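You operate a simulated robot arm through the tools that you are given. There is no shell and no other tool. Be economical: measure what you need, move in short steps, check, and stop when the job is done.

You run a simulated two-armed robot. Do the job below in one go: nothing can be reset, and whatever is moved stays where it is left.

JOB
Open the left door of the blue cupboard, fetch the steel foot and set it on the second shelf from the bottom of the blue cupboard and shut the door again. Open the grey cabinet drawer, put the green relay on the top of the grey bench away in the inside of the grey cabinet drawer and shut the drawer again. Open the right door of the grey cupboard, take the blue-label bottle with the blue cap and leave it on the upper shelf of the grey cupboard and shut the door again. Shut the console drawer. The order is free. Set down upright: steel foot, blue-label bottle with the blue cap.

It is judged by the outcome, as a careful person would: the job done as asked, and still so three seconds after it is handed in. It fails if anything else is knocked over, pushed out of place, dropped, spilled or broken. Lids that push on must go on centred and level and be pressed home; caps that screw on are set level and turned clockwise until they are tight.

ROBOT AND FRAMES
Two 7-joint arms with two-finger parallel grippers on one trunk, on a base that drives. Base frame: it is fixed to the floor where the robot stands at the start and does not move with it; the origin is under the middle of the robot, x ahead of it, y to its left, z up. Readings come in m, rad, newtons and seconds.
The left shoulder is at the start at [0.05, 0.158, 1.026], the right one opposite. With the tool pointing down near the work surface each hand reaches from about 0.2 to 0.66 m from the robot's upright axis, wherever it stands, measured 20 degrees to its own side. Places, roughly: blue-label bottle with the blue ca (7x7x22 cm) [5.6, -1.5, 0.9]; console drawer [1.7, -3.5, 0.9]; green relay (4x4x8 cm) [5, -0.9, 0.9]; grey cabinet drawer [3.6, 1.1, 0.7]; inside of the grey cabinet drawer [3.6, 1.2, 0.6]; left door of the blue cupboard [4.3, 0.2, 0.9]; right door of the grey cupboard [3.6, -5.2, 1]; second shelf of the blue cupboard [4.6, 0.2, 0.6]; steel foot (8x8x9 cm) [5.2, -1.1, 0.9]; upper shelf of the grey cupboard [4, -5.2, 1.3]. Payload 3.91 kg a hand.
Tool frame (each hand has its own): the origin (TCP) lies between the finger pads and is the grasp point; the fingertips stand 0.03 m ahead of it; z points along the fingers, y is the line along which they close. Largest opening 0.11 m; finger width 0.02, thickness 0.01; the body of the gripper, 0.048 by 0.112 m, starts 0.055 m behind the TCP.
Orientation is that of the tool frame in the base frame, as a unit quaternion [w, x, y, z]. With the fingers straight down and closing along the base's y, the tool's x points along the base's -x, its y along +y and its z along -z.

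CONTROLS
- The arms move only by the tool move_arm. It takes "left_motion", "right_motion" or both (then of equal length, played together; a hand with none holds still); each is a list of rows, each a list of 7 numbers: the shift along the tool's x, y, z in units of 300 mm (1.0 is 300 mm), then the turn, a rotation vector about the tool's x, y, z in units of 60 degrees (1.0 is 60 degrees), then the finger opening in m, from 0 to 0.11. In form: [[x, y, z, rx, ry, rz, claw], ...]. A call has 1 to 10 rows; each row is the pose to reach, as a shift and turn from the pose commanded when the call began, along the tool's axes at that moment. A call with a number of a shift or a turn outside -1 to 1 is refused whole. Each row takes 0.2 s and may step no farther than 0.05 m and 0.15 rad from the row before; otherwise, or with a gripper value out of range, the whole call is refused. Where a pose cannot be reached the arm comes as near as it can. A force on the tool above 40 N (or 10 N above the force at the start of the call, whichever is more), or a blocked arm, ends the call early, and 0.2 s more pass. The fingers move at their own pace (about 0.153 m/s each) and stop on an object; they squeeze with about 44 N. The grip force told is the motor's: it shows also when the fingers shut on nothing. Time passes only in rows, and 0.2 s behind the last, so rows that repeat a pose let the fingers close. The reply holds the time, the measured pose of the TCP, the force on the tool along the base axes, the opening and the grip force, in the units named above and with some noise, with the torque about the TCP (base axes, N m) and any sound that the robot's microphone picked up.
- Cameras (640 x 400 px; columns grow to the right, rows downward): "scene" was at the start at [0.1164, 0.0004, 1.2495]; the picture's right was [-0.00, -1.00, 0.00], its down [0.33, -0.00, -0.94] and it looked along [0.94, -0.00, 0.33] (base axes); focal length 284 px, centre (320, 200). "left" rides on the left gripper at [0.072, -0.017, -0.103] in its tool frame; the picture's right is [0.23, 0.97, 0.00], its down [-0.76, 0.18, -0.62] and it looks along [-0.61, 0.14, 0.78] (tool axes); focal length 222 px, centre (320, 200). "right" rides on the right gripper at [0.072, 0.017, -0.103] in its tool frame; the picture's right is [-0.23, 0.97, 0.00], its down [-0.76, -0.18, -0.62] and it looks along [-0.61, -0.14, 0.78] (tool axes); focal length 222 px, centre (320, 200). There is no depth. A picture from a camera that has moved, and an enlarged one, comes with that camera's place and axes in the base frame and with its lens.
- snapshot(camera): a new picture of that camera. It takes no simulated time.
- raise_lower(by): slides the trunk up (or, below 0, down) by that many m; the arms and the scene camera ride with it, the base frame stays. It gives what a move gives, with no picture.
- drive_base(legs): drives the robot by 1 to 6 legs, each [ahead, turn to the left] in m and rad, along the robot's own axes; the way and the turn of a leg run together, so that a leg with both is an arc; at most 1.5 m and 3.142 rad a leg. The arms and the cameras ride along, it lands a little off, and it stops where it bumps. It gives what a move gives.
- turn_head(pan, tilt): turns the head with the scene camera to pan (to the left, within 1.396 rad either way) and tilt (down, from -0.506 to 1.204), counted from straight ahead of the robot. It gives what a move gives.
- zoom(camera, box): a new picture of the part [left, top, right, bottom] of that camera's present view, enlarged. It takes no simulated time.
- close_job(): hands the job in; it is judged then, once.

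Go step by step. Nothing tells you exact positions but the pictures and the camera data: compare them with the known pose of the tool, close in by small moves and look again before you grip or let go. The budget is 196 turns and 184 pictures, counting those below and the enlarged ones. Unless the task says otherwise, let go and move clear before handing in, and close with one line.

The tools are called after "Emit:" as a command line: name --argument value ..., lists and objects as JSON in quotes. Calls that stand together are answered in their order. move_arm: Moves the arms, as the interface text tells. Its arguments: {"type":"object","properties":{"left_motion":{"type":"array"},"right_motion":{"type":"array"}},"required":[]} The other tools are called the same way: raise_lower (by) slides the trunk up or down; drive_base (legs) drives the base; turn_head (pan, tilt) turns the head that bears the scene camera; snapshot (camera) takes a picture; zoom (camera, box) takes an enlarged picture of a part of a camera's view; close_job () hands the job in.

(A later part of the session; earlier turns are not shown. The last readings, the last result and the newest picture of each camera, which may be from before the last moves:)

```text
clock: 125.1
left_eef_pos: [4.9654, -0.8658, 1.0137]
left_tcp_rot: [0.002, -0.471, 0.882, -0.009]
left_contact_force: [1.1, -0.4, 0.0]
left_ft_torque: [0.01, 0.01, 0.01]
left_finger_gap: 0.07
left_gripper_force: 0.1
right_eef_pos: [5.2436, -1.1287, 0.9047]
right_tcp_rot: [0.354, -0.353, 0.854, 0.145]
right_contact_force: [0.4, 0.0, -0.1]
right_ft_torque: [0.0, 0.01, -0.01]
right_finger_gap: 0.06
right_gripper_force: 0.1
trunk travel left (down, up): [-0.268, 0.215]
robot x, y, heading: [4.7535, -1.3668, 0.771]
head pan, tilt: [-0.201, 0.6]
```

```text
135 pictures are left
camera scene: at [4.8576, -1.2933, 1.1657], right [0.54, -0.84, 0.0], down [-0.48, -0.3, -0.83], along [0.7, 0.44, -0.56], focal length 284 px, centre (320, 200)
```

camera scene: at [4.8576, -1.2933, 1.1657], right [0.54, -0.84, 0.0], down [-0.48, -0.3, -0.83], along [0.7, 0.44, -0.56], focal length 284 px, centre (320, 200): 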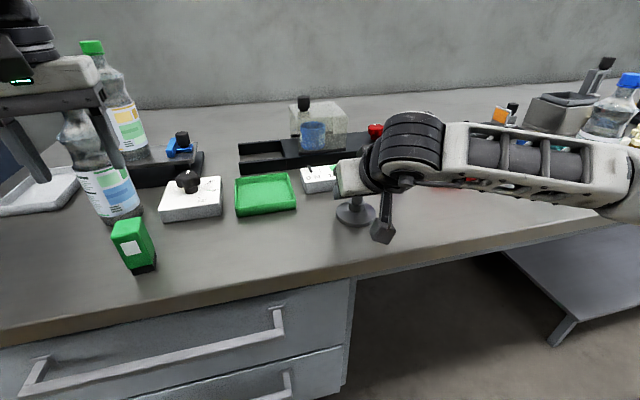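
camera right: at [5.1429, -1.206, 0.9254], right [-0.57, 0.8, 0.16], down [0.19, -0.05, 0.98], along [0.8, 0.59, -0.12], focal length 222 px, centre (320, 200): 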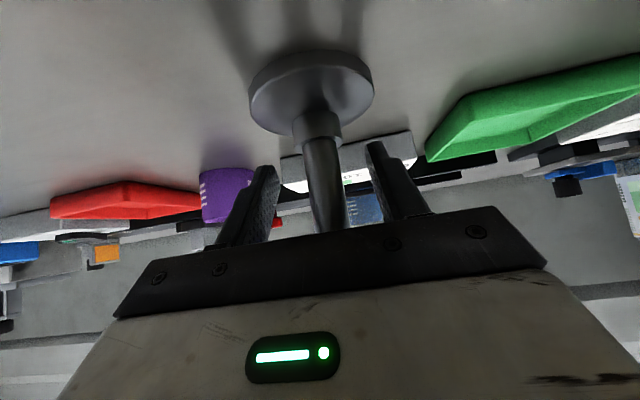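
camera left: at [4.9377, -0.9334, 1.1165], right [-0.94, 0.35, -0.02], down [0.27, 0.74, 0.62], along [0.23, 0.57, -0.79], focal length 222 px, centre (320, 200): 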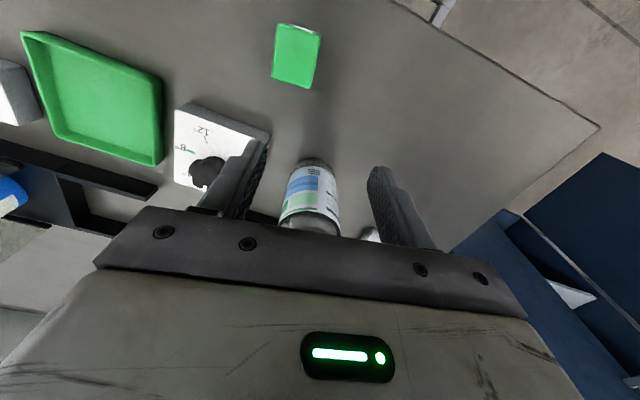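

The stem lies between the pads. I close and lift.

Emit:
move_arm --right_motion '[[0, 0, 0, 0, 0, 0, 0.02], [0, 0, 0, 0, 0, 0, 0], [0, 0, 0, 0, 0, 0, 0]]'

Emit:
move_arm --right_motion '[[-0.04, 0, -0.04, 0, 0, 0, 0], [-0.1, 0, -0.1, 0, 0, 0, 0], [-0.17, 0, -0.17, 0, 0, 0, 0], [-0.24, 0, -0.24, 0, 0, 0, 0]]'

Emit:
snapshot --camera "right"

```text
clock: 125.9
left_eef_pos: [4.9651, -0.8653, 1.013]
left_tcp_rot: [0.001, -0.471, 0.882, -0.01]
left_contact_force: [0.4, -0.5, 0.6]
left_ft_torque: [-0.02, 0.0, 0.0]
left_finger_gap: 0.0699
left_gripper_force: 0.0
right_eef_pos: [5.2424, -1.1283, 0.9043]
right_tcp_rot: [0.354, -0.354, 0.853, 0.146]
right_contact_force: [-0.8, 1.5, 0.3]
right_ft_torque: [0.15, 0.1, -0.01]
right_finger_gap: 0.027
right_gripper_force: 44.0
trunk travel left (down, up): [-0.268, 0.215]
robot x, y, heading: [4.751, -1.3654, 0.766]
head pan, tilt: [-0.201, 0.6]
```

```text
clock: 126.9
left_eef_pos: [4.9636, -0.865, 1.0134]
left_tcp_rot: [0.002, -0.472, 0.882, -0.01]
left_contact_force: [-0.1, 0.5, -0.1]
left_ft_torque: [0.0, -0.03, -0.03]
left_finger_gap: 0.0702
left_gripper_force: 0.1
right_eef_pos: [5.243, -1.1299, 1.0075]
right_tcp_rot: [0.354, -0.354, 0.853, 0.145]
right_contact_force: [-0.4, 0.7, -2.1]
right_ft_torque: [-0.03, -0.02, 0.02]
right_finger_gap: 0.0271
right_gripper_force: 43.9
trunk travel left (down, up): [-0.268, 0.215]
robot x, y, heading: [4.7538, -1.37, 0.768]
head pan, tilt: [-0.201, 0.6]
```

```text
134 pictures are left
camera right: at [5.1419, -1.2073, 1.0285], right [-0.57, 0.8, 0.16], down [0.19, -0.05, 0.98], along [0.8, 0.59, -0.12], focal length 222 px, centre (320, 200)
```

right: 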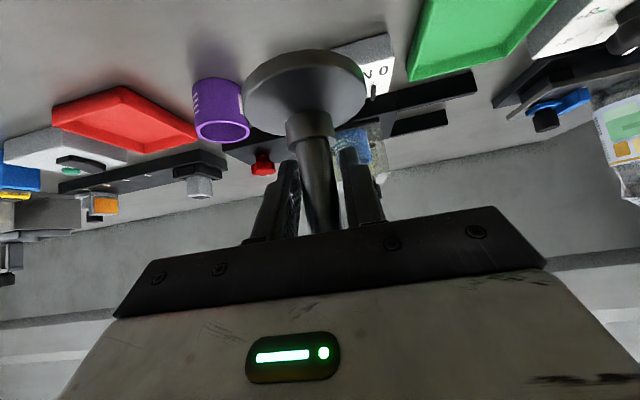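

The foot is held. The left arm is cramped, so I back the base 9 cm and then align the left hand over the relay.

Emit:
drive_base --legs '[[-0.09, 0]]'

Emit:
snapshot --camera "left"

```text
clock: 128.0
left_eef_pos: [4.9021, -0.9256, 1.0141]
left_tcp_rot: [0.002, -0.471, 0.882, -0.009]
left_contact_force: [0.6, -0.1, -1.2]
left_ft_torque: [0.04, 0.01, 0.02]
left_finger_gap: 0.0701
left_gripper_force: 0.1
right_eef_pos: [5.179, -1.1906, 1.008]
right_tcp_rot: [0.353, -0.354, 0.854, 0.145]
right_contact_force: [-0.2, 0.6, -1.6]
right_ft_torque: [0.0, -0.01, -0.01]
right_finger_gap: 0.027
right_gripper_force: 44.5
trunk travel left (down, up): [-0.268, 0.215]
robot x, y, heading: [4.6913, -1.4316, 0.767]
head pan, tilt: [-0.201, 0.6]
```

```text
133 pictures are left
camera left: at [4.8748, -0.9942, 1.1166], right [-0.94, 0.35, -0.02], down [0.27, 0.74, 0.62], along [0.23, 0.57, -0.79], focal length 222 px, centre (320, 200)
```

left: 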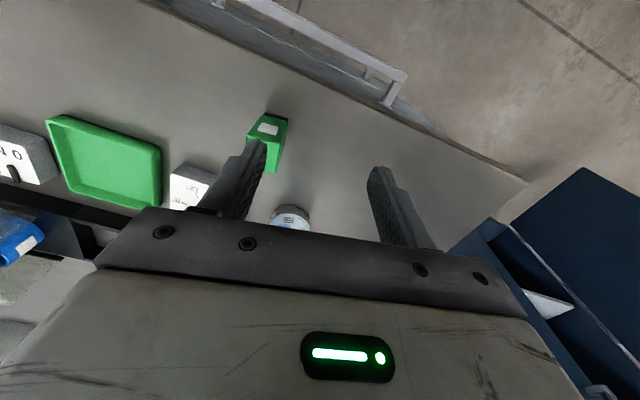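

Relay top projects just where predicted. I centre the left hand above it and check before descending.

Emit:
move_arm --left_motion '[[-0.06, -0.085, 0, 0, 0, 0, 0.07], [-0.118, -0.169, 0, 0, 0, 0, 0.07], [-0.118, -0.169, 0.08, 0, 0, 0, 0.07]]'

Emit:
snapshot --camera "left"

```text
clock: 128.8
left_eef_pos: [4.959, -0.9189, 0.9877]
left_tcp_rot: [0.001, -0.478, 0.878, -0.012]
left_contact_force: [0.4, 1.8, -0.1]
left_ft_torque: [0.0, 0.03, -0.01]
left_finger_gap: 0.0702
left_gripper_force: 0.0
right_eef_pos: [5.1793, -1.1909, 1.0071]
right_tcp_rot: [0.354, -0.354, 0.854, 0.145]
right_contact_force: [-0.4, -0.6, -1.4]
right_ft_torque: [0.05, 0.01, 0.02]
right_finger_gap: 0.027
right_gripper_force: 44.2
trunk travel left (down, up): [-0.268, 0.215]
robot x, y, heading: [4.6912, -1.433, 0.767]
head pan, tilt: [-0.201, 0.6]
```

```text
132 pictures are left
camera left: at [4.9332, -0.9863, 1.0912], right [-0.94, 0.34, -0.02], down [0.26, 0.75, 0.61], along [0.22, 0.57, -0.79], focal length 222 px, centre (320, 200)
```

left: 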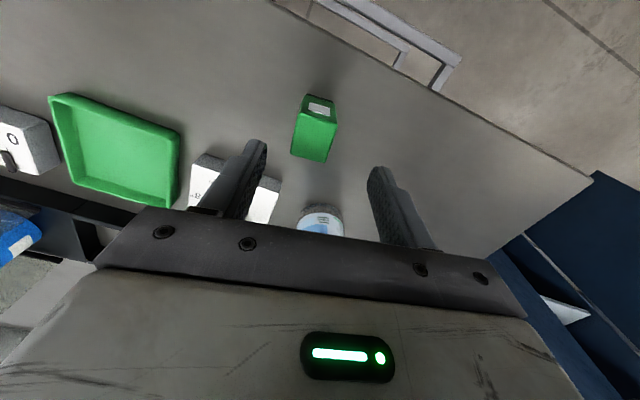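

Centred. I descend, close and lift the relay.

Emit:
move_arm --left_motion '[[0, -0.02, 0.1, 0, 0, 0, 0.07], [0, -0.02, 0.2, 0, 0, 0, 0.07], [0, -0.02, 0.333, 0, 0, 0, 0.07], [0, -0.02, 0.333, 0, 0, 0, 0.04], [0, -0.02, 0.333, 0, 0, 0, 0.0], [0, -0.02, 0.333, 0, 0, 0, 0.0], [0, -0.02, 0.333, 0, 0, 0, 0.0]]'

Emit:
snapshot --camera "left"

```text
clock: 130.4
left_eef_pos: [4.9727, -0.9109, 0.8936]
left_tcp_rot: [0.001, -0.472, 0.882, -0.009]
left_contact_force: [-0.2, 0.7, 0.7]
left_ft_torque: [0.02, 0.02, 0.03]
left_finger_gap: 0.0316
left_gripper_force: 44.0
left hand out of reach, approached as far as the arm can: row 1, 2, 3, 4, 5, 6, 7
right_eef_pos: [5.1789, -1.1905, 1.0063]
right_tcp_rot: [0.354, -0.354, 0.853, 0.146]
right_contact_force: [-0.4, 0.5, -2.2]
right_ft_torque: [0.07, 0.05, 0.02]
right_finger_gap: 0.0265
right_gripper_force: 43.7
trunk travel left (down, up): [-0.268, 0.215]
robot x, y, heading: [4.6898, -1.4286, 0.77]
head pan, tilt: [-0.201, 0.6]
```

```text
131 pictures are left
camera left: at [4.9458, -0.9784, 0.9962], right [-0.94, 0.35, -0.02], down [0.27, 0.74, 0.61], along [0.23, 0.57, -0.79], focal length 222 px, centre (320, 200)
```

left: 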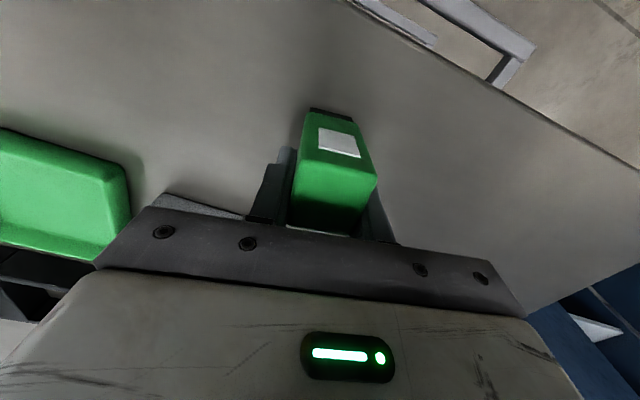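

Relay gripped (gap 32 mm). I lift it well clear and back the robot off before turning.

Emit:
move_arm --left_motion '[[0, 0, -0.1, 0, 0, 0, 0], [0, 0, -0.2, 0, 0, 0, 0], [0, 0, -0.32, 0, 0, 0, 0], [0, 0, -0.44, 0, 0, 0, 0], [0, 0, -0.56, 0, 0, 0, 0], [0, 0, -0.68, 0, 0, 0, 0]]'

Emit:
turn_head --pan 0 --tilt 0.5

Emit:
snapshot --camera "scene"

```text
clock: 131.8
left_eef_pos: [4.9728, -0.909, 1.0964]
left_tcp_rot: [0.0, -0.471, 0.882, -0.01]
left_contact_force: [-0.1, 0.6, -0.6]
left_ft_torque: [0.0, -0.01, -0.05]
left_finger_gap: 0.0314
left_gripper_force: 44.2
right_eef_pos: [5.178, -1.1898, 1.0072]
right_tcp_rot: [0.354, -0.354, 0.853, 0.146]
right_contact_force: [0.1, -0.9, -1.7]
right_ft_torque: [0.03, -0.01, 0.03]
right_finger_gap: 0.0262
right_gripper_force: 44.4
trunk travel left (down, up): [-0.268, 0.215]
robot x, y, heading: [4.694, -1.4288, 0.772]
head pan, tilt: [-0.201, 0.6]
```

```text
clock: 132.6
left_eef_pos: [4.9723, -0.9084, 1.0968]
left_tcp_rot: [0.001, -0.471, 0.882, -0.009]
left_contact_force: [-0.1, -0.7, -1.2]
left_ft_torque: [0.0, 0.01, 0.02]
left_finger_gap: 0.0314
left_gripper_force: 43.9
right_eef_pos: [5.1789, -1.19, 1.0064]
right_tcp_rot: [0.354, -0.353, 0.854, 0.145]
right_contact_force: [-0.7, 0.0, -2.1]
right_ft_torque: [0.0, -0.03, 0.02]
right_finger_gap: 0.0266
right_gripper_force: 44.7
trunk travel left (down, up): [-0.268, 0.215]
robot x, y, heading: [4.6937, -1.4308, 0.769]
head pan, tilt: [0.0, 0.499]
```

```text
130 pictures are left
camera scene: at [4.7858, -1.3382, 1.1747], right [0.7, -0.72, 0.0], down [-0.34, -0.33, -0.88], along [0.63, 0.61, -0.48], focal length 284 px, centre (320, 200)
```

scene: 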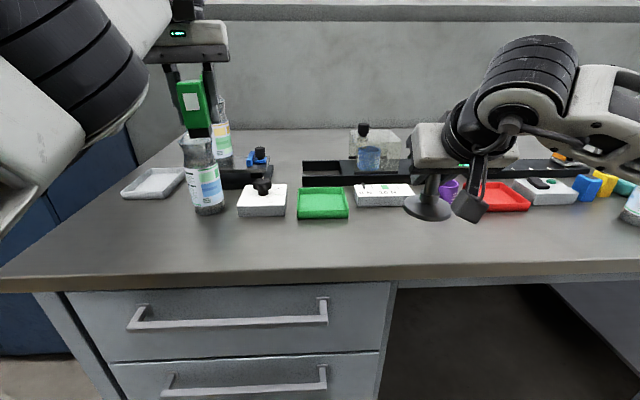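

Both objects are held. I draw both hands back from the bench, then turn right and reverse toward the cupboard.

Emit:
move_arm --left_motion '[[0.1, 0, -0.04, 0, 0, 0, 0], [0.2, 0, -0.08, 0, 0, 0, 0], [0.3, 0, -0.12, 0, 0, 0, 0], [0.4, 0, -0.16, 0, 0, 0, 0]]' --right_motion '[[0.05, 0, -0.08, 0, 0, 0, 0], [0.1, 0, -0.16, 0, 0, 0, 0], [0.15, 0, -0.24, 0, 0, 0, 0], [0.2, 0, -0.3, 0, 0, 0, 0]]'

Emit:
drive_base --legs '[[0, -1.555], [-1.1, 0]]'

Emit:
turn_head --pan 1.2 --tilt 0.5

Emit:
snapshot --camera "scene"

```text
clock: 133.6
left_eef_pos: [4.9044, -0.9879, 1.1568]
left_tcp_rot: [0.0, -0.472, 0.882, -0.011]
left_contact_force: [0.2, 0.1, -0.7]
left_ft_torque: [0.01, 0.03, -0.02]
left_finger_gap: 0.0315
left_gripper_force: 43.7
left hand out of reach, approached as far as the arm can: row 1, 3, 4
right_eef_pos: [5.1042, -1.2652, 1.0276]
right_tcp_rot: [0.354, -0.353, 0.854, 0.145]
right_contact_force: [0.2, -0.5, -2.0]
right_ft_torque: [0.02, -0.01, -0.02]
right_finger_gap: 0.0264
right_gripper_force: 44.2
trunk travel left (down, up): [-0.268, 0.215]
robot x, y, heading: [4.6928, -1.4268, 0.765]
head pan, tilt: [0.0, 0.499]
```

```text
clock: 143.1
left_eef_pos: [4.364, -0.8461, 1.1585]
left_tcp_rot: [-0.007, 0.294, 0.956, -0.008]
left_contact_force: [0.3, -0.3, 0.1]
left_ft_torque: [0.0, 0.0, 0.04]
left_finger_gap: 0.0312
left_gripper_force: 44.1
right_eef_pos: [4.0844, -1.0434, 1.0275]
right_tcp_rot: [0.353, 0.356, 0.852, -0.149]
right_contact_force: [0.3, 0.2, -2.5]
right_ft_torque: [-0.03, -0.04, 0.02]
right_finger_gap: 0.0268
right_gripper_force: 44.3
trunk travel left (down, up): [-0.268, 0.215]
robot x, y, heading: [3.9224, -0.6287, -0.807]
head pan, tilt: [0.0, 0.499]
```

```text
clock: 144.4
left_eef_pos: [4.3644, -0.8465, 1.1573]
left_tcp_rot: [-0.007, 0.295, 0.956, -0.008]
left_contact_force: [-0.3, -0.9, -1.1]
left_ft_torque: [0.03, 0.04, 0.04]
left_finger_gap: 0.0313
left_gripper_force: 43.9
right_eef_pos: [4.0862, -1.0429, 1.027]
right_tcp_rot: [0.352, 0.357, 0.852, -0.148]
right_contact_force: [0.1, -0.4, -1.8]
right_ft_torque: [0.01, 0.01, -0.02]
right_finger_gap: 0.0262
right_gripper_force: 44.4
trunk travel left (down, up): [-0.268, 0.215]
robot x, y, heading: [3.9218, -0.6312, -0.809]
head pan, tilt: [1.201, 0.499]
```

```text
129 pictures are left
camera scene: at [4.037, -0.6253, 1.1802], right [0.35, -0.94, 0.0], down [-0.4, -0.15, -0.9], along [0.85, 0.32, -0.43], focal length 284 px, centre (320, 200)
```

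scene: 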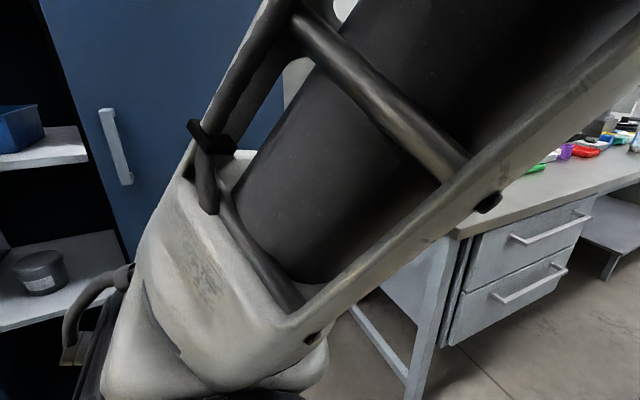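

I'm at u≈3.22. I turn to face the cupboard, a little closer, keeping right of the open door.

Emit:
drive_base --legs '[[-0.08, 0], [0, 1.594], [0.15, 0]]'

Emit:
turn_head --pan 0.1 --tilt 0.55

Emit:
snapshot --camera "scene"

Emit:
snapshot --camera "right"

```text
clock: 150.3
left_eef_pos: [4.2024, -0.0298, 1.1578]
left_tcp_rot: [0.001, -0.462, 0.887, -0.011]
left_contact_force: [-0.7, 0.8, 0.1]
left_ft_torque: [0.0, -0.01, 0.0]
left_finger_gap: 0.0314
left_gripper_force: 43.5
right_eef_pos: [4.3957, -0.3111, 1.0276]
right_tcp_rot: [0.355, -0.346, 0.857, 0.141]
right_contact_force: [0.1, 0.6, -2.5]
right_ft_torque: [-0.04, 0.0, 0.02]
right_finger_gap: 0.0265
right_gripper_force: 44.5
trunk travel left (down, up): [-0.268, 0.215]
robot x, y, heading: [3.9743, -0.4699, 0.747]
head pan, tilt: [1.201, 0.499]
```

```text
clock: 151.6
left_eef_pos: [4.2011, -0.0295, 1.1554]
left_tcp_rot: [0.0, -0.463, 0.886, -0.01]
left_contact_force: [-1.2, 0.6, -0.9]
left_ft_torque: [0.03, -0.03, -0.01]
left_finger_gap: 0.0312
left_gripper_force: 44.1
right_eef_pos: [4.3947, -0.3113, 1.0267]
right_tcp_rot: [0.355, -0.345, 0.857, 0.142]
right_contact_force: [0.0, 0.1, -2.1]
right_ft_torque: [-0.02, -0.03, -0.01]
right_finger_gap: 0.026
right_gripper_force: 43.7
trunk travel left (down, up): [-0.268, 0.215]
robot x, y, heading: [3.9761, -0.4703, 0.746]
head pan, tilt: [0.099, 0.55]
```

```text
128 pictures are left
camera scene: at [4.0654, -0.3683, 1.1789], right [0.78, -0.62, 0.0], down [-0.27, -0.34, -0.9], along [0.56, 0.7, -0.44], focal length 284 px, centre (320, 200)
```

scene: 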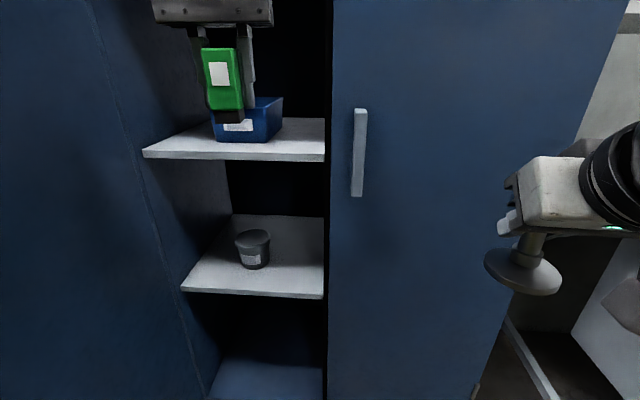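

```text
127 pictures are left
camera right: at [4.293, -0.3862, 1.0482], right [-0.56, 0.81, 0.16], down [0.19, -0.06, 0.98], along [0.81, 0.58, -0.12], focal length 222 px, centre (320, 200)
```

right: 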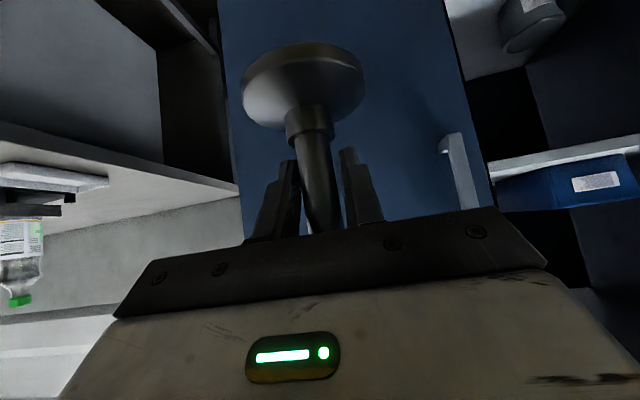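

The shelf opening spans u 2.68–3.08 with the front at v≈3.18. Before reaching in, I raise and retract the left hand with the relay, and bring the right hand left and down.

Emit:
move_arm --left_motion '[[0.05, 0, -0.1, 0, 0, 0, 0], [0.1, 0, -0.2, 0, 0, 0, 0], [0.15, 0, -0.3, 0, 0, 0, 0], [0.2, 0, -0.4, 0, 0, 0, 0]]'

Emit:
move_arm --right_motion '[[0.08, 0.06, 0.06, 0, 0, 0, 0], [0.16, 0.12, 0.12, 0, 0, 0, 0], [0.24, 0.18, 0.18, 0, 0, 0, 0], [0.32, 0.24, 0.24, 0, 0, 0, 0], [0.4, 0.32, 0.3, 0, 0, 0, 0], [0.46, 0.42, 0.36, 0, 0, 0, 0], [0.5, 0.52, 0.4, 0, 0, 0, 0], [0.52, 0.62, 0.42, 0, 0, 0, 0], [0.53, 0.72, 0.43, 0, 0, 0, 0]]'

Emit:
snapshot --camera "scene"

Emit:
snapshot --camera "right"

```text
clock: 152.6
left_eef_pos: [4.1571, -0.064, 1.2278]
left_tcp_rot: [-0.004, -0.466, 0.885, -0.021]
left_contact_force: [-0.3, -0.4, -1.4]
left_ft_torque: [-0.02, -0.02, -0.03]
left_finger_gap: 0.0311
left_gripper_force: 44.7
left hand out of reach, approached as far as the arm can: row 3, 4
right_eef_pos: [4.3945, -0.3115, 1.0264]
right_tcp_rot: [0.355, -0.344, 0.858, 0.141]
right_contact_force: [0.4, 0.5, -2.8]
right_ft_torque: [0.0, 0.0, 0.02]
right_finger_gap: 0.026
right_gripper_force: 44.2
trunk travel left (down, up): [-0.268, 0.215]
robot x, y, heading: [3.9762, -0.4656, 0.745]
head pan, tilt: [0.099, 0.55]
```

```text
clock: 154.6
left_eef_pos: [4.1585, -0.0653, 1.2285]
left_tcp_rot: [-0.002, -0.465, 0.885, -0.019]
left_contact_force: [-0.3, -0.1, -1.0]
left_ft_torque: [0.0, -0.03, 0.01]
left_finger_gap: 0.0314
left_gripper_force: 43.6
right_eef_pos: [4.2301, -0.1687, 0.823]
right_tcp_rot: [0.355, -0.345, 0.857, 0.141]
right_contact_force: [0.6, -0.6, -2.8]
right_ft_torque: [0.02, 0.01, 0.0]
right_finger_gap: 0.026
right_gripper_force: 43.7
trunk travel left (down, up): [-0.268, 0.215]
robot x, y, heading: [3.9797, -0.4671, 0.751]
head pan, tilt: [0.099, 0.55]
```

```text
126 pictures are left
camera scene: at [4.0654, -0.3666, 1.2026], right [0.79, -0.62, 0.0], down [-0.12, -0.16, -0.98], along [0.61, 0.77, -0.2], focal length 284 px, centre (320, 200)
```

scene: 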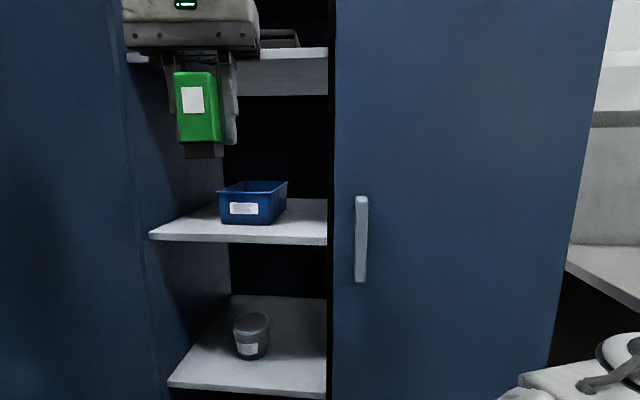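

```text
125 pictures are left
camera right: at [4.1281, -0.2445, 0.8439], right [-0.56, 0.81, 0.16], down [0.19, -0.06, 0.98], along [0.81, 0.58, -0.12], focal length 222 px, centre (320, 200)
```

right: 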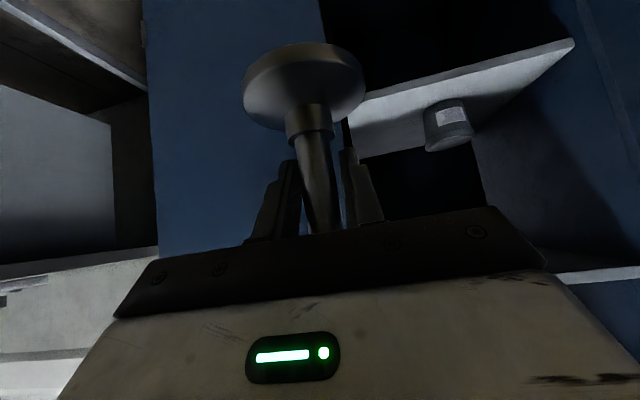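

Now the right hand shifts left to the opening and down to insertion height; then the base goes ahead 0.13 m.

Emit:
move_arm --right_motion '[[0.04, 0.08, 0.04, 0, 0, 0, 0], [0.08, 0.16, 0.08, 0, 0, 0, 0], [0.12, 0.24, 0.12, 0, 0, 0, 0], [0.16, 0.32, 0.16, 0, 0, 0, 0], [0.2, 0.4, 0.2, 0, 0, 0, 0]]'

Emit:
drive_base --legs '[[0.12, 0]]'

Emit:
snapshot --camera "right"

Emit:
snapshot --camera "scene"

```text
clock: 155.8
left_eef_pos: [4.1577, -0.0674, 1.2285]
left_tcp_rot: [-0.003, -0.464, 0.886, -0.019]
left_contact_force: [-0.2, 0.6, -0.9]
left_ft_torque: [-0.01, 0.0, 0.04]
left_finger_gap: 0.0313
left_gripper_force: 44.2
right_eef_pos: [4.1466, -0.084, 0.7376]
right_tcp_rot: [0.355, -0.345, 0.858, 0.141]
right_contact_force: [-0.1, 0.8, -2.6]
right_ft_torque: [-0.03, 0.01, 0.04]
right_finger_gap: 0.0263
right_gripper_force: 44.2
trunk travel left (down, up): [-0.268, 0.215]
robot x, y, heading: [3.9774, -0.4638, 0.75]
head pan, tilt: [0.099, 0.55]
```

```text
clock: 157.1
left_eef_pos: [4.2471, 0.0163, 1.2281]
left_tcp_rot: [-0.002, -0.464, 0.886, -0.017]
left_contact_force: [0.9, -0.5, -0.2]
left_ft_torque: [-0.06, -0.01, -0.03]
left_finger_gap: 0.0313
left_gripper_force: 44.2
right_eef_pos: [4.2366, -0.001, 0.7377]
right_tcp_rot: [0.355, -0.344, 0.858, 0.141]
right_contact_force: [0.3, 0.1, -2.3]
right_ft_torque: [0.02, 0.0, 0.01]
right_finger_gap: 0.0262
right_gripper_force: 44.0
trunk travel left (down, up): [-0.268, 0.215]
robot x, y, heading: [4.0649, -0.3883, 0.748]
head pan, tilt: [0.099, 0.55]
```

```text
124 pictures are left
camera right: at [4.1341, -0.0763, 0.7589], right [-0.56, 0.81, 0.16], down [0.19, -0.06, 0.98], along [0.81, 0.58, -0.12], focal length 222 px, centre (320, 200)
```

right: 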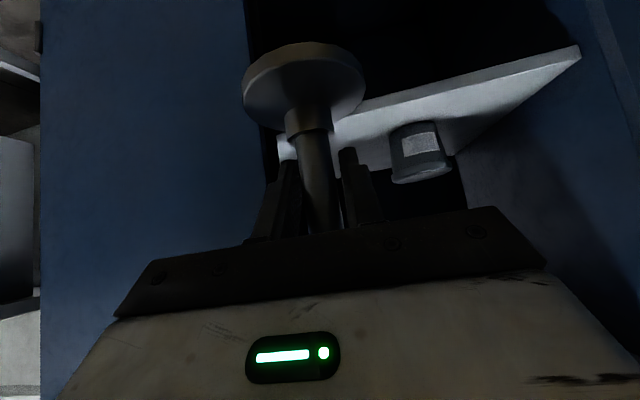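

```text
123 pictures are left
camera scene: at [4.1553, -0.2849, 1.2039], right [0.78, -0.63, 0.0], down [-0.12, -0.14, -0.98], along [0.62, 0.77, -0.18], focal length 284 px, centre (320, 200)
```

scene: 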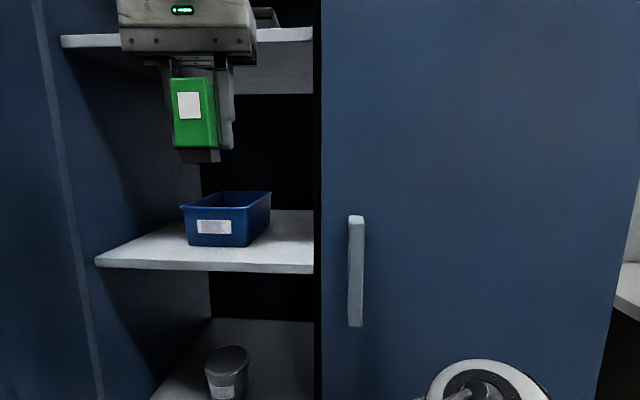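

Clear view into the shelf (its top ≈0.596). I push the foot in horizontally above the shelf.

Emit:
move_arm --right_motion '[[-0.1, 0, 0.1, 0, 0, 0, 0], [-0.2, 0.01, 0.2, 0, 0, 0, 0], [-0.3, 0.02, 0.3, 0, 0, 0, 0], [-0.4, 0.03, 0.4, 0, 0, 0, 0], [-0.5, 0.04, 0.5, 0, 0, 0, 0], [-0.6, 0.05, 0.6, 0, 0, 0, 0], [-0.69, 0.05, 0.69, 0, 0, 0, 0]]'

Emit:
snapshot --camera "right"

```text
clock: 158.7
left_eef_pos: [4.2481, 0.0174, 1.2264]
left_tcp_rot: [-0.007, -0.464, 0.886, -0.018]
left_contact_force: [-0.3, -0.1, -0.2]
left_ft_torque: [0.03, 0.02, 0.03]
left_finger_gap: 0.0313
left_gripper_force: 43.9
right_eef_pos: [4.4193, 0.1307, 0.7482]
right_tcp_rot: [0.355, -0.344, 0.858, 0.141]
right_contact_force: [0.0, 0.2, -2.4]
right_ft_torque: [-0.01, 0.02, -0.01]
right_finger_gap: 0.0262
right_gripper_force: 44.5
right hand out of reach, approached as far as the arm can: row 4, 5, 6, 7
trunk travel left (down, up): [-0.268, 0.215]
robot x, y, heading: [4.0677, -0.3862, 0.749]
head pan, tilt: [0.099, 0.55]
```

```text
122 pictures are left
camera right: at [4.3179, 0.0557, 0.7698], right [-0.56, 0.81, 0.16], down [0.19, -0.06, 0.98], along [0.81, 0.58, -0.13], focal length 222 px, centre (320, 200)
```

right: 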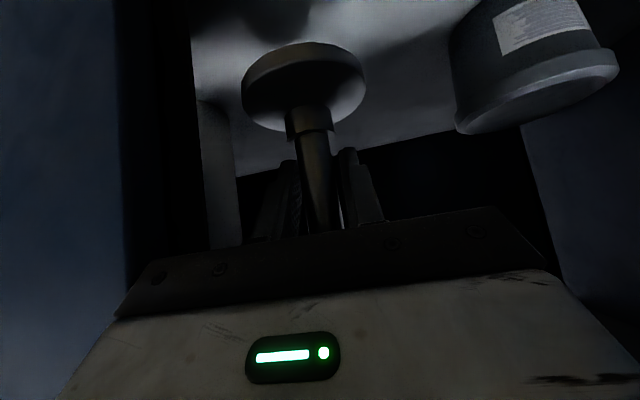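

The arm reached its limit at v≈3.22. I shift 3 cm left, away from the right door edge, and drive 8 cm forward.

Emit:
move_arm --right_motion '[[0, 0.06, 0, 0, 0, 0, 0], [0, 0.12, 0, 0, 0, 0, 0]]'

Emit:
drive_base --legs '[[0.08, 0]]'

Emit:
snapshot --camera "right"

Emit:
snapshot --camera "scene"

```text
clock: 159.3
left_eef_pos: [4.2479, 0.0159, 1.2264]
left_tcp_rot: [-0.007, -0.464, 0.885, -0.019]
left_contact_force: [-0.5, 0.7, -1.0]
left_ft_torque: [-0.02, -0.01, 0.0]
left_finger_gap: 0.0315
left_gripper_force: 44.3
right_eef_pos: [4.4189, 0.1318, 0.7475]
right_tcp_rot: [0.356, -0.345, 0.857, 0.142]
right_contact_force: [-0.2, -0.3, -2.1]
right_ft_torque: [-0.01, -0.01, 0.03]
right_finger_gap: 0.0261
right_gripper_force: 43.7
right hand out of reach, approached as far as the arm can: row 1, 2
trunk travel left (down, up): [-0.268, 0.215]
robot x, y, heading: [4.0695, -0.384, 0.747]
head pan, tilt: [0.099, 0.55]
```

```text
clock: 160.3
left_eef_pos: [4.3053, 0.0692, 1.2254]
left_tcp_rot: [-0.006, -0.465, 0.885, -0.019]
left_contact_force: [-0.2, 0.2, -1.1]
left_ft_torque: [-0.01, 0.01, 0.0]
left_finger_gap: 0.0312
left_gripper_force: 43.9
right_eef_pos: [4.4764, 0.185, 0.7477]
right_tcp_rot: [0.355, -0.345, 0.857, 0.142]
right_contact_force: [0.6, -0.2, -1.9]
right_ft_torque: [-0.01, 0.0, 0.0]
right_finger_gap: 0.0261
right_gripper_force: 44.1
trunk travel left (down, up): [-0.268, 0.215]
robot x, y, heading: [4.1268, -0.3308, 0.748]
head pan, tilt: [0.099, 0.55]
```

```text
121 pictures are left
camera right: at [4.3748, 0.1097, 0.7698], right [-0.56, 0.81, 0.16], down [0.19, -0.06, 0.98], along [0.81, 0.58, -0.12], focal length 222 px, centre (320, 200)
```

right: 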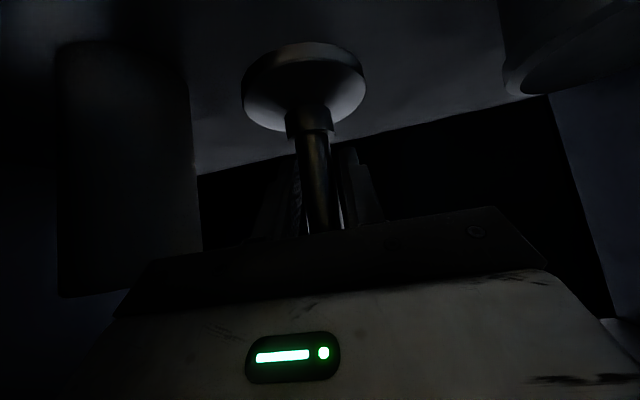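

```text
120 pictures are left
camera scene: at [4.2138, -0.2318, 1.2021], right [0.77, -0.63, 0.0], down [-0.13, -0.16, -0.98], along [0.62, 0.76, -0.2], focal length 284 px, centre (320, 200)
```

scene: 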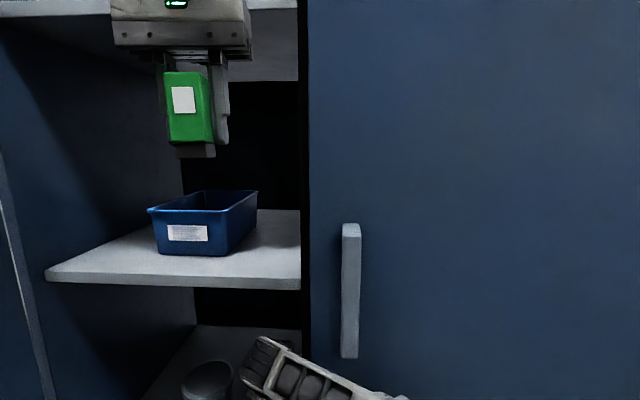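

Foot is over the shelf at v≈3.30 with clear surroundings. I lower with the trunk by 7 cm, then finish with small arm steps until contact.

Emit:
raise_lower --by -0.07

Emit:
move_arm --right_motion '[[0.012, 0, 0.012, 0, 0, 0, 0], [0.024, 0, 0.024, 0, 0, 0, 0], [0.036, 0, 0.036, 0, 0, 0, 0], [0.048, 0, 0.048, 0, 0, 0, 0], [0.06, 0, 0.06, 0, 0, 0, 0], [0.072, 0, 0.072, 0, 0, 0, 0], [0.084, 0, 0.084, 0, 0, 0, 0], [0.096, 0, 0.096, 0, 0, 0, 0]]'

```text
clock: 161.4
left_eef_pos: [4.305, 0.0709, 1.1527]
left_tcp_rot: [-0.01, -0.465, 0.885, -0.021]
left_contact_force: [0.4, 0.2, 0.0]
left_ft_torque: [0.01, -0.05, 0.01]
left_finger_gap: 0.0312
left_gripper_force: 43.7
right_eef_pos: [4.4763, 0.1851, 0.6785]
right_tcp_rot: [0.355, -0.345, 0.857, 0.142]
right_contact_force: [-0.2, 0.2, -2.1]
right_ft_torque: [-0.01, 0.04, 0.04]
right_finger_gap: 0.0264
right_gripper_force: 44.1
trunk travel left (down, up): [-0.198, 0.285]
robot x, y, heading: [4.1205, -0.3345, 0.744]
head pan, tilt: [0.099, 0.55]
```

```text
clock: 163.2
left_eef_pos: [4.3033, 0.0706, 1.1553]
left_tcp_rot: [-0.009, -0.465, 0.885, -0.02]
left_contact_force: [-0.1, -0.4, -0.8]
left_ft_torque: [-0.02, -0.01, 0.0]
left_finger_gap: 0.0311
left_gripper_force: 44.0
right_eef_pos: [4.4773, 0.1811, 0.6574]
right_tcp_rot: [0.358, -0.347, 0.854, 0.147]
right_contact_force: [-11.0, -0.9, 29.1]
right_ft_torque: [0.15, -0.16, 0.01]
right_finger_gap: 0.0261
right_gripper_force: 43.8
right hand out of reach, approached as far as the arm can: row 2, 3, 4, 5, 6, 7, 8
trunk travel left (down, up): [-0.198, 0.285]
robot x, y, heading: [4.1254, -0.3322, 0.756]
head pan, tilt: [0.099, 0.55]
```

Contact at TCP z 0.657 means the foot stands on the shelf. I open and back straight out along the tool axis.

Emit:
move_arm --right_motion '[[-0.01, 0, -0.01, 0, 0, 0, 0.03], [-0.01, 0, -0.01, 0, 0, 0, 0.06], [-0.01, 0, -0.01, 0, 0, 0, 0.07], [-0.01, 0, -0.01, 0, 0, 0, 0.07]]'

Emit:
snapshot --camera "right"

```text
clock: 164.2
left_eef_pos: [4.3061, 0.0724, 1.1525]
left_tcp_rot: [-0.01, -0.465, 0.885, -0.021]
left_contact_force: [0.3, 0.1, -0.1]
left_ft_torque: [0.0, 0.04, 0.0]
left_finger_gap: 0.0314
left_gripper_force: 43.9
right_eef_pos: [4.4827, 0.1785, 0.6553]
right_tcp_rot: [0.356, -0.344, 0.857, 0.141]
right_contact_force: [-0.3, -0.4, 0.0]
right_ft_torque: [-0.01, 0.0, 0.0]
right_finger_gap: 0.0702
right_gripper_force: 0.0
trunk travel left (down, up): [-0.198, 0.285]
robot x, y, heading: [4.1284, -0.3309, 0.754]
head pan, tilt: [0.099, 0.55]
```

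```text
119 pictures are left
camera right: at [4.3806, 0.1036, 0.6764], right [-0.56, 0.82, 0.16], down [0.19, -0.06, 0.98], along [0.81, 0.58, -0.12], focal length 222 px, centre (320, 200)
```

right: 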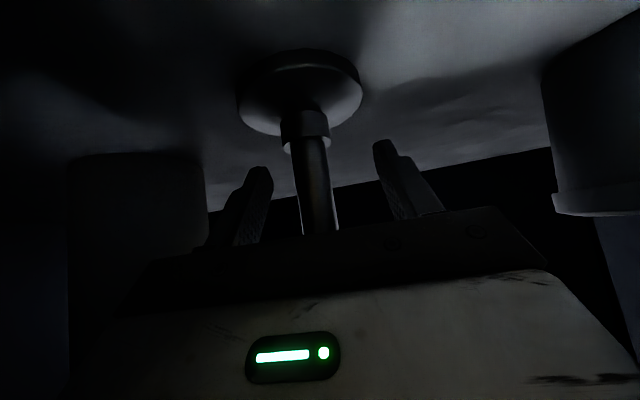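

Foot stands free. I withdraw the right hand along the tool axis, then back the base away.

Emit:
move_arm --right_motion '[[0, 0, -0.1, 0, 0, 0, 0.07], [0, 0, -0.22, 0, 0, 0, 0.07], [0, 0, -0.35, 0, 0, 0, 0.07], [0.05, 0, -0.5, 0, 0, 0, 0.07], [0.1, 0, -0.6, 0, 0, 0, 0.07], [0.15, 0, -0.7, 0, 0, 0, 0.07]]'

Emit:
drive_base --legs '[[-0.25, 0]]'

Emit:
turn_head --pan 0.1 --tilt 0.5

Emit:
snapshot --camera "scene"

```text
clock: 165.6
left_eef_pos: [4.3064, 0.0719, 1.1536]
left_tcp_rot: [-0.01, -0.465, 0.885, -0.021]
left_contact_force: [0.6, -0.1, -0.6]
left_ft_torque: [0.01, -0.03, 0.02]
left_finger_gap: 0.0314
left_gripper_force: 43.9
right_eef_pos: [4.3503, 0.0529, 0.7728]
right_tcp_rot: [0.355, -0.345, 0.858, 0.14]
right_contact_force: [0.0, 0.1, 0.0]
right_ft_torque: [0.01, -0.01, -0.01]
right_finger_gap: 0.0702
right_gripper_force: 0.0
trunk travel left (down, up): [-0.198, 0.285]
robot x, y, heading: [4.1247, -0.3314, 0.748]
head pan, tilt: [0.099, 0.55]
```

```text
clock: 167.4
left_eef_pos: [4.1237, -0.0943, 1.154]
left_tcp_rot: [-0.01, -0.468, 0.884, -0.021]
left_contact_force: [-0.2, -0.9, -0.6]
left_ft_torque: [-0.01, -0.02, 0.0]
left_finger_gap: 0.0314
left_gripper_force: 43.8
right_eef_pos: [4.1689, -0.1137, 0.7725]
right_tcp_rot: [0.355, -0.348, 0.856, 0.142]
right_contact_force: [0.4, -0.2, -0.1]
right_ft_torque: [-0.01, 0.0, 0.02]
right_finger_gap: 0.0699
right_gripper_force: 0.1
trunk travel left (down, up): [-0.198, 0.285]
robot x, y, heading: [3.9427, -0.5002, 0.755]
head pan, tilt: [0.099, 0.55]
```

```text
clock: 168.0
left_eef_pos: [4.1247, -0.0937, 1.1505]
left_tcp_rot: [-0.012, -0.468, 0.883, -0.023]
left_contact_force: [0.1, 0.3, -0.6]
left_ft_torque: [0.04, 0.01, -0.01]
left_finger_gap: 0.0317
left_gripper_force: 44.2
right_eef_pos: [4.1697, -0.1128, 0.773]
right_tcp_rot: [0.355, -0.348, 0.856, 0.143]
right_contact_force: [0.4, 0.4, -0.2]
right_ft_torque: [0.02, -0.02, 0.01]
right_finger_gap: 0.07
right_gripper_force: 0.1
trunk travel left (down, up): [-0.198, 0.285]
robot x, y, heading: [3.9475, -0.4971, 0.75]
head pan, tilt: [0.099, 0.499]
```

```text
118 pictures are left
camera scene: at [4.0351, -0.3994, 1.1283], right [0.77, -0.64, 0.0], down [-0.16, -0.19, -0.97], along [0.62, 0.75, -0.24], focal length 284 px, centre (320, 200)
```

scene: 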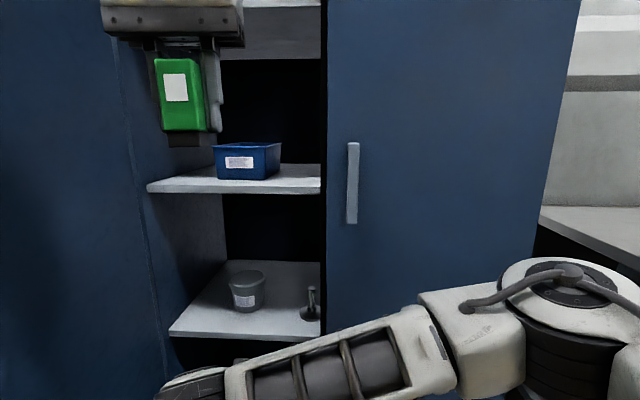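

The foot stands on the second shelf. Now I look left to see where the open door's edge is before planning how to close it.

Emit:
turn_head --pan 0.9 --tilt 0.6

Emit:
snapshot --camera "scene"

Emit:
turn_head --pan -1.2 --tilt 0.6

Emit:
snapshot --camera "scene"

```text
clock: 169.2
left_eef_pos: [4.1227, -0.0933, 1.1536]
left_tcp_rot: [-0.007, -0.468, 0.883, -0.024]
left_contact_force: [-0.6, -0.4, -0.4]
left_ft_torque: [-0.01, -0.02, -0.03]
left_finger_gap: 0.0315
left_gripper_force: 43.8
right_eef_pos: [4.1697, -0.1131, 0.7727]
right_tcp_rot: [0.355, -0.348, 0.856, 0.142]
right_contact_force: [-0.8, 0.1, -0.4]
right_ft_torque: [0.0, 0.01, -0.01]
right_finger_gap: 0.07
right_gripper_force: 0.1
trunk travel left (down, up): [-0.198, 0.285]
robot x, y, heading: [3.9465, -0.5033, 0.75]
head pan, tilt: [0.901, 0.6]
```

```text
117 pictures are left
camera scene: at [3.9781, -0.3781, 1.1183], right [1.0, -0.03, 0.0], down [-0.01, -0.35, -0.94], along [0.03, 0.94, -0.35], focal length 284 px, centre (320, 200)
```

scene: 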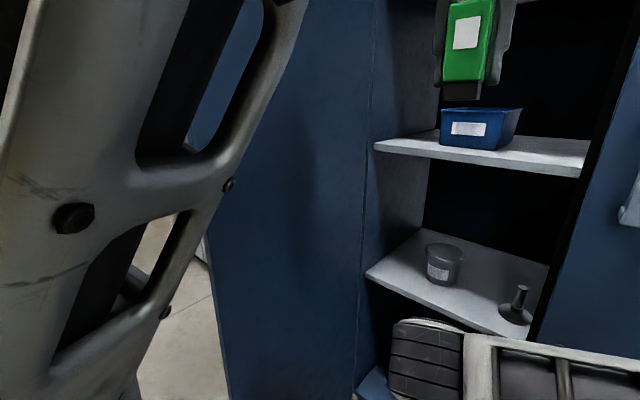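

```text
clock: 171.2
left_eef_pos: [4.1245, -0.0946, 1.1538]
left_tcp_rot: [-0.009, -0.468, 0.883, -0.02]
left_contact_force: [-0.3, 0.0, 0.3]
left_ft_torque: [-0.01, 0.02, 0.0]
left_finger_gap: 0.0313
left_gripper_force: 44.7
right_eef_pos: [4.1705, -0.1136, 0.7735]
right_tcp_rot: [0.355, -0.348, 0.856, 0.143]
right_contact_force: [-0.6, 0.3, -0.2]
right_ft_torque: [-0.01, 0.0, 0.03]
right_finger_gap: 0.0703
right_gripper_force: 0.2
trunk travel left (down, up): [-0.198, 0.285]
robot x, y, heading: [3.945, -0.4949, 0.753]
head pan, tilt: [-1.201, 0.6]
```

```text
116 pictures are left
camera scene: at [4.0552, -0.5093, 1.0957], right [-0.43, -0.9, 0.0], down [-0.51, 0.24, -0.83], along [0.74, -0.36, -0.56], focal length 284 px, centre (320, 200)
```

scene: 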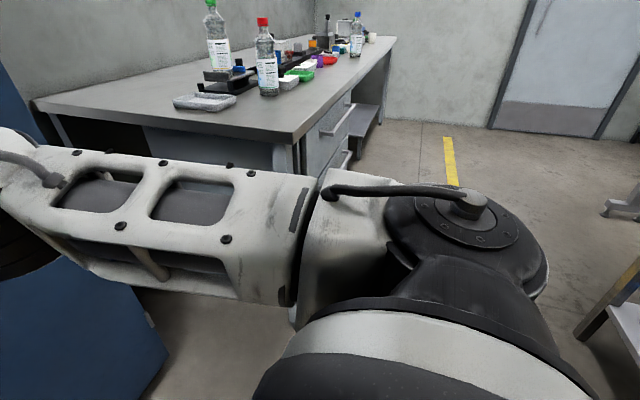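

The door is open about 80°, its edge near (u 2.70, v 2.70). I'll close it by hooking its outer face with the right hand and backing up: first turn to face along the corridor (−u).

Emit:
drive_base --legs '[[0, 1.57]]'

Emit:
turn_head --pan -0.5 --tilt 0.5

Emit:
snapshot --camera "scene"

```text
clock: 175.3
left_eef_pos: [3.5434, -0.3163, 1.1533]
left_tcp_rot: [-0.009, 0.954, -0.299, 0.021]
left_contact_force: [0.9, -0.6, -0.4]
left_ft_torque: [0.03, 0.01, 0.01]
left_finger_gap: 0.0311
left_gripper_force: 43.9
right_eef_pos: [3.5634, -0.2713, 0.7727]
right_tcp_rot: [-0.152, 0.849, -0.363, -0.352]
right_contact_force: [-0.4, -0.8, 0.7]
right_ft_torque: [-0.01, 0.01, 0.0]
right_finger_gap: 0.07
right_gripper_force: 0.0
trunk travel left (down, up): [-0.198, 0.285]
robot x, y, heading: [3.9489, -0.5002, 2.312]
head pan, tilt: [-1.201, 0.6]
```

```text
clock: 176.4
left_eef_pos: [3.5434, -0.3162, 1.1535]
left_tcp_rot: [-0.009, 0.954, -0.299, 0.022]
left_contact_force: [0.1, 1.1, -0.7]
left_ft_torque: [-0.02, -0.01, -0.03]
left_finger_gap: 0.0313
left_gripper_force: 43.8
right_eef_pos: [3.5631, -0.2717, 0.7728]
right_tcp_rot: [-0.153, 0.849, -0.364, -0.351]
right_contact_force: [-0.6, -1.3, 0.5]
right_ft_torque: [0.01, -0.01, 0.04]
right_finger_gap: 0.0697
right_gripper_force: 0.1
trunk travel left (down, up): [-0.198, 0.285]
robot x, y, heading: [3.9457, -0.4985, 2.314]
head pan, tilt: [-0.499, 0.499]
```

```text
115 pictures are left
camera scene: at [3.897, -0.3809, 1.1047], right [0.97, 0.24, 0.0], down [0.12, -0.46, -0.88], along [-0.21, 0.85, -0.48], focal length 284 px, centre (320, 200)
```

scene: 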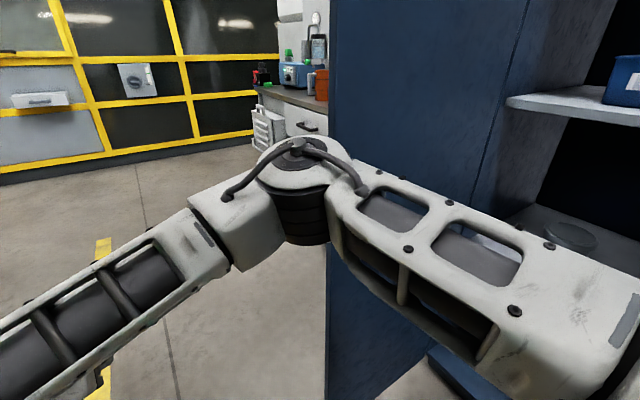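

Door edge is confirmed at about (2.70,2.70). I yaw the right hand to point right (towards +v), positioned beyond the edge but in front of it.

Emit:
move_arm --right_motion '[[-0.034, -0.046, 0.035, 0.1, 0, 0.1, 0.0], [-0.069, -0.092, 0.069, 0.2, 0, 0.2, 0.0], [-0.103, -0.138, 0.104, 0.3, 0, 0.3, 0.0], [-0.137, -0.185, 0.138, 0.4, 0, 0.4, 0.0], [-0.171, -0.231, 0.173, 0.5, 0, 0.5, 0.0], [-0.206, -0.277, 0.207, 0.6, 0, 0.6, 0.0], [-0.24, -0.323, 0.242, 0.7, 0, 0.7, 0.0]]'

Emit:
snapshot --camera "scene"

```text
clock: 178.0
left_eef_pos: [3.5429, -0.3177, 1.1533]
left_tcp_rot: [-0.008, 0.954, -0.298, 0.021]
left_contact_force: [0.1, 0.2, -0.1]
left_ft_torque: [0.0, 0.0, 0.04]
left_finger_gap: 0.0312
left_gripper_force: 43.8
right_eef_pos: [3.5603, -0.1307, 0.7719]
right_tcp_rot: [0.306, -0.557, 0.737, 0.23]
right_contact_force: [0.3, 0.4, -0.1]
right_ft_torque: [0.02, 0.02, 0.01]
right_finger_gap: 0.0
right_gripper_force: 37.9
trunk travel left (down, up): [-0.198, 0.285]
robot x, y, heading: [3.9448, -0.502, 2.316]
head pan, tilt: [-0.499, 0.499]
```

```text
114 pictures are left
camera scene: at [3.8969, -0.3809, 1.1048], right [0.97, 0.24, 0.0], down [0.12, -0.46, -0.88], along [-0.21, 0.85, -0.48], focal length 284 px, centre (320, 200)
```

scene: 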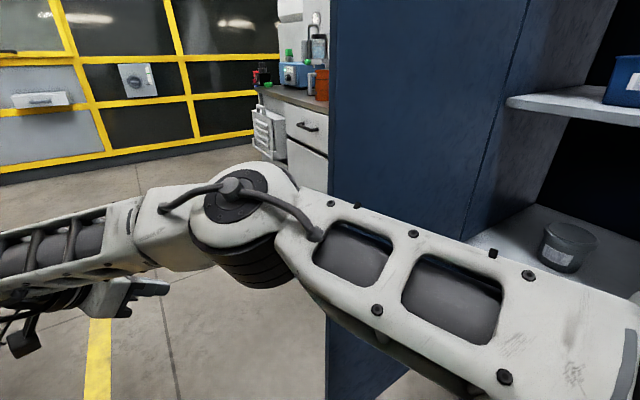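

The hand sits beyond the edge. I finish the yaw and move it forward so it lies along the door's outer face.

Emit:
move_arm --right_motion '[[-0.04, 0.02, 0.04, 0.09, 0, 0.09, 0.0], [-0.11, -0.03, 0.11, 0.18, 0, 0.18, 0.0], [-0.2, -0.09, 0.2, 0.27, 0, 0.27, 0.0], [-0.3, -0.15, 0.3, 0.354, 0, 0.354, 0.0], [-0.4, -0.22, 0.4, 0.354, 0, 0.354, 0.0], [-0.5, -0.29, 0.5, 0.354, 0, 0.354, 0.0], [-0.6, -0.37, 0.6, 0.354, 0, 0.354, 0.0], [-0.66, -0.41, 0.66, 0.354, 0, 0.354, 0.0], [-0.715, -0.448, 0.714, 0.354, 0, 0.354, 0.0]]'

Emit:
snapshot --camera "scene"

Emit:
snapshot --camera "right"

```text
clock: 180.2
left_eef_pos: [3.5416, -0.3176, 1.154]
left_tcp_rot: [-0.008, 0.955, -0.296, 0.02]
left_contact_force: [0.4, 0.3, -0.5]
left_ft_torque: [-0.02, 0.0, 0.0]
left_finger_gap: 0.0311
left_gripper_force: 44.1
right_eef_pos: [3.7689, 0.1211, 0.7727]
right_tcp_rot: [0.352, -0.355, 0.853, 0.149]
right_contact_force: [-3.2, 7.3, -1.0]
right_ft_torque: [-0.49, -0.22, -0.17]
right_finger_gap: 0.0
right_gripper_force: 37.8
right hand out of reach, approached as far as the arm can: row 1
trunk travel left (down, up): [-0.198, 0.285]
robot x, y, heading: [3.9471, -0.4997, 2.319]
head pan, tilt: [-0.499, 0.499]
stopped in row 9 (right hand): the force on the tool passed its limit at 48 N (the readings are from after the stop); the commanded pose is now the measured one
```

```text
113 pictures are left
camera scene: at [3.8959, -0.3821, 1.1049], right [0.97, 0.24, 0.0], down [0.12, -0.46, -0.88], along [-0.21, 0.85, -0.48], focal length 284 px, centre (320, 200)
```

scene: 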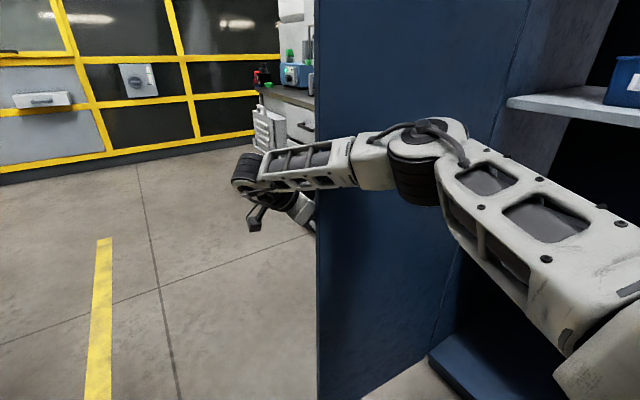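

```text
112 pictures are left
camera right: at [3.6688, 0.0435, 0.7947], right [-0.58, 0.8, 0.17], down [0.2, -0.06, 0.98], along [0.79, 0.6, -0.12], focal length 222 px, centre (320, 200)
```

right: 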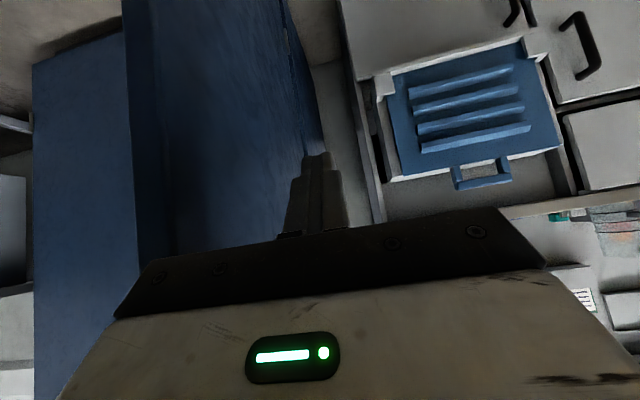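

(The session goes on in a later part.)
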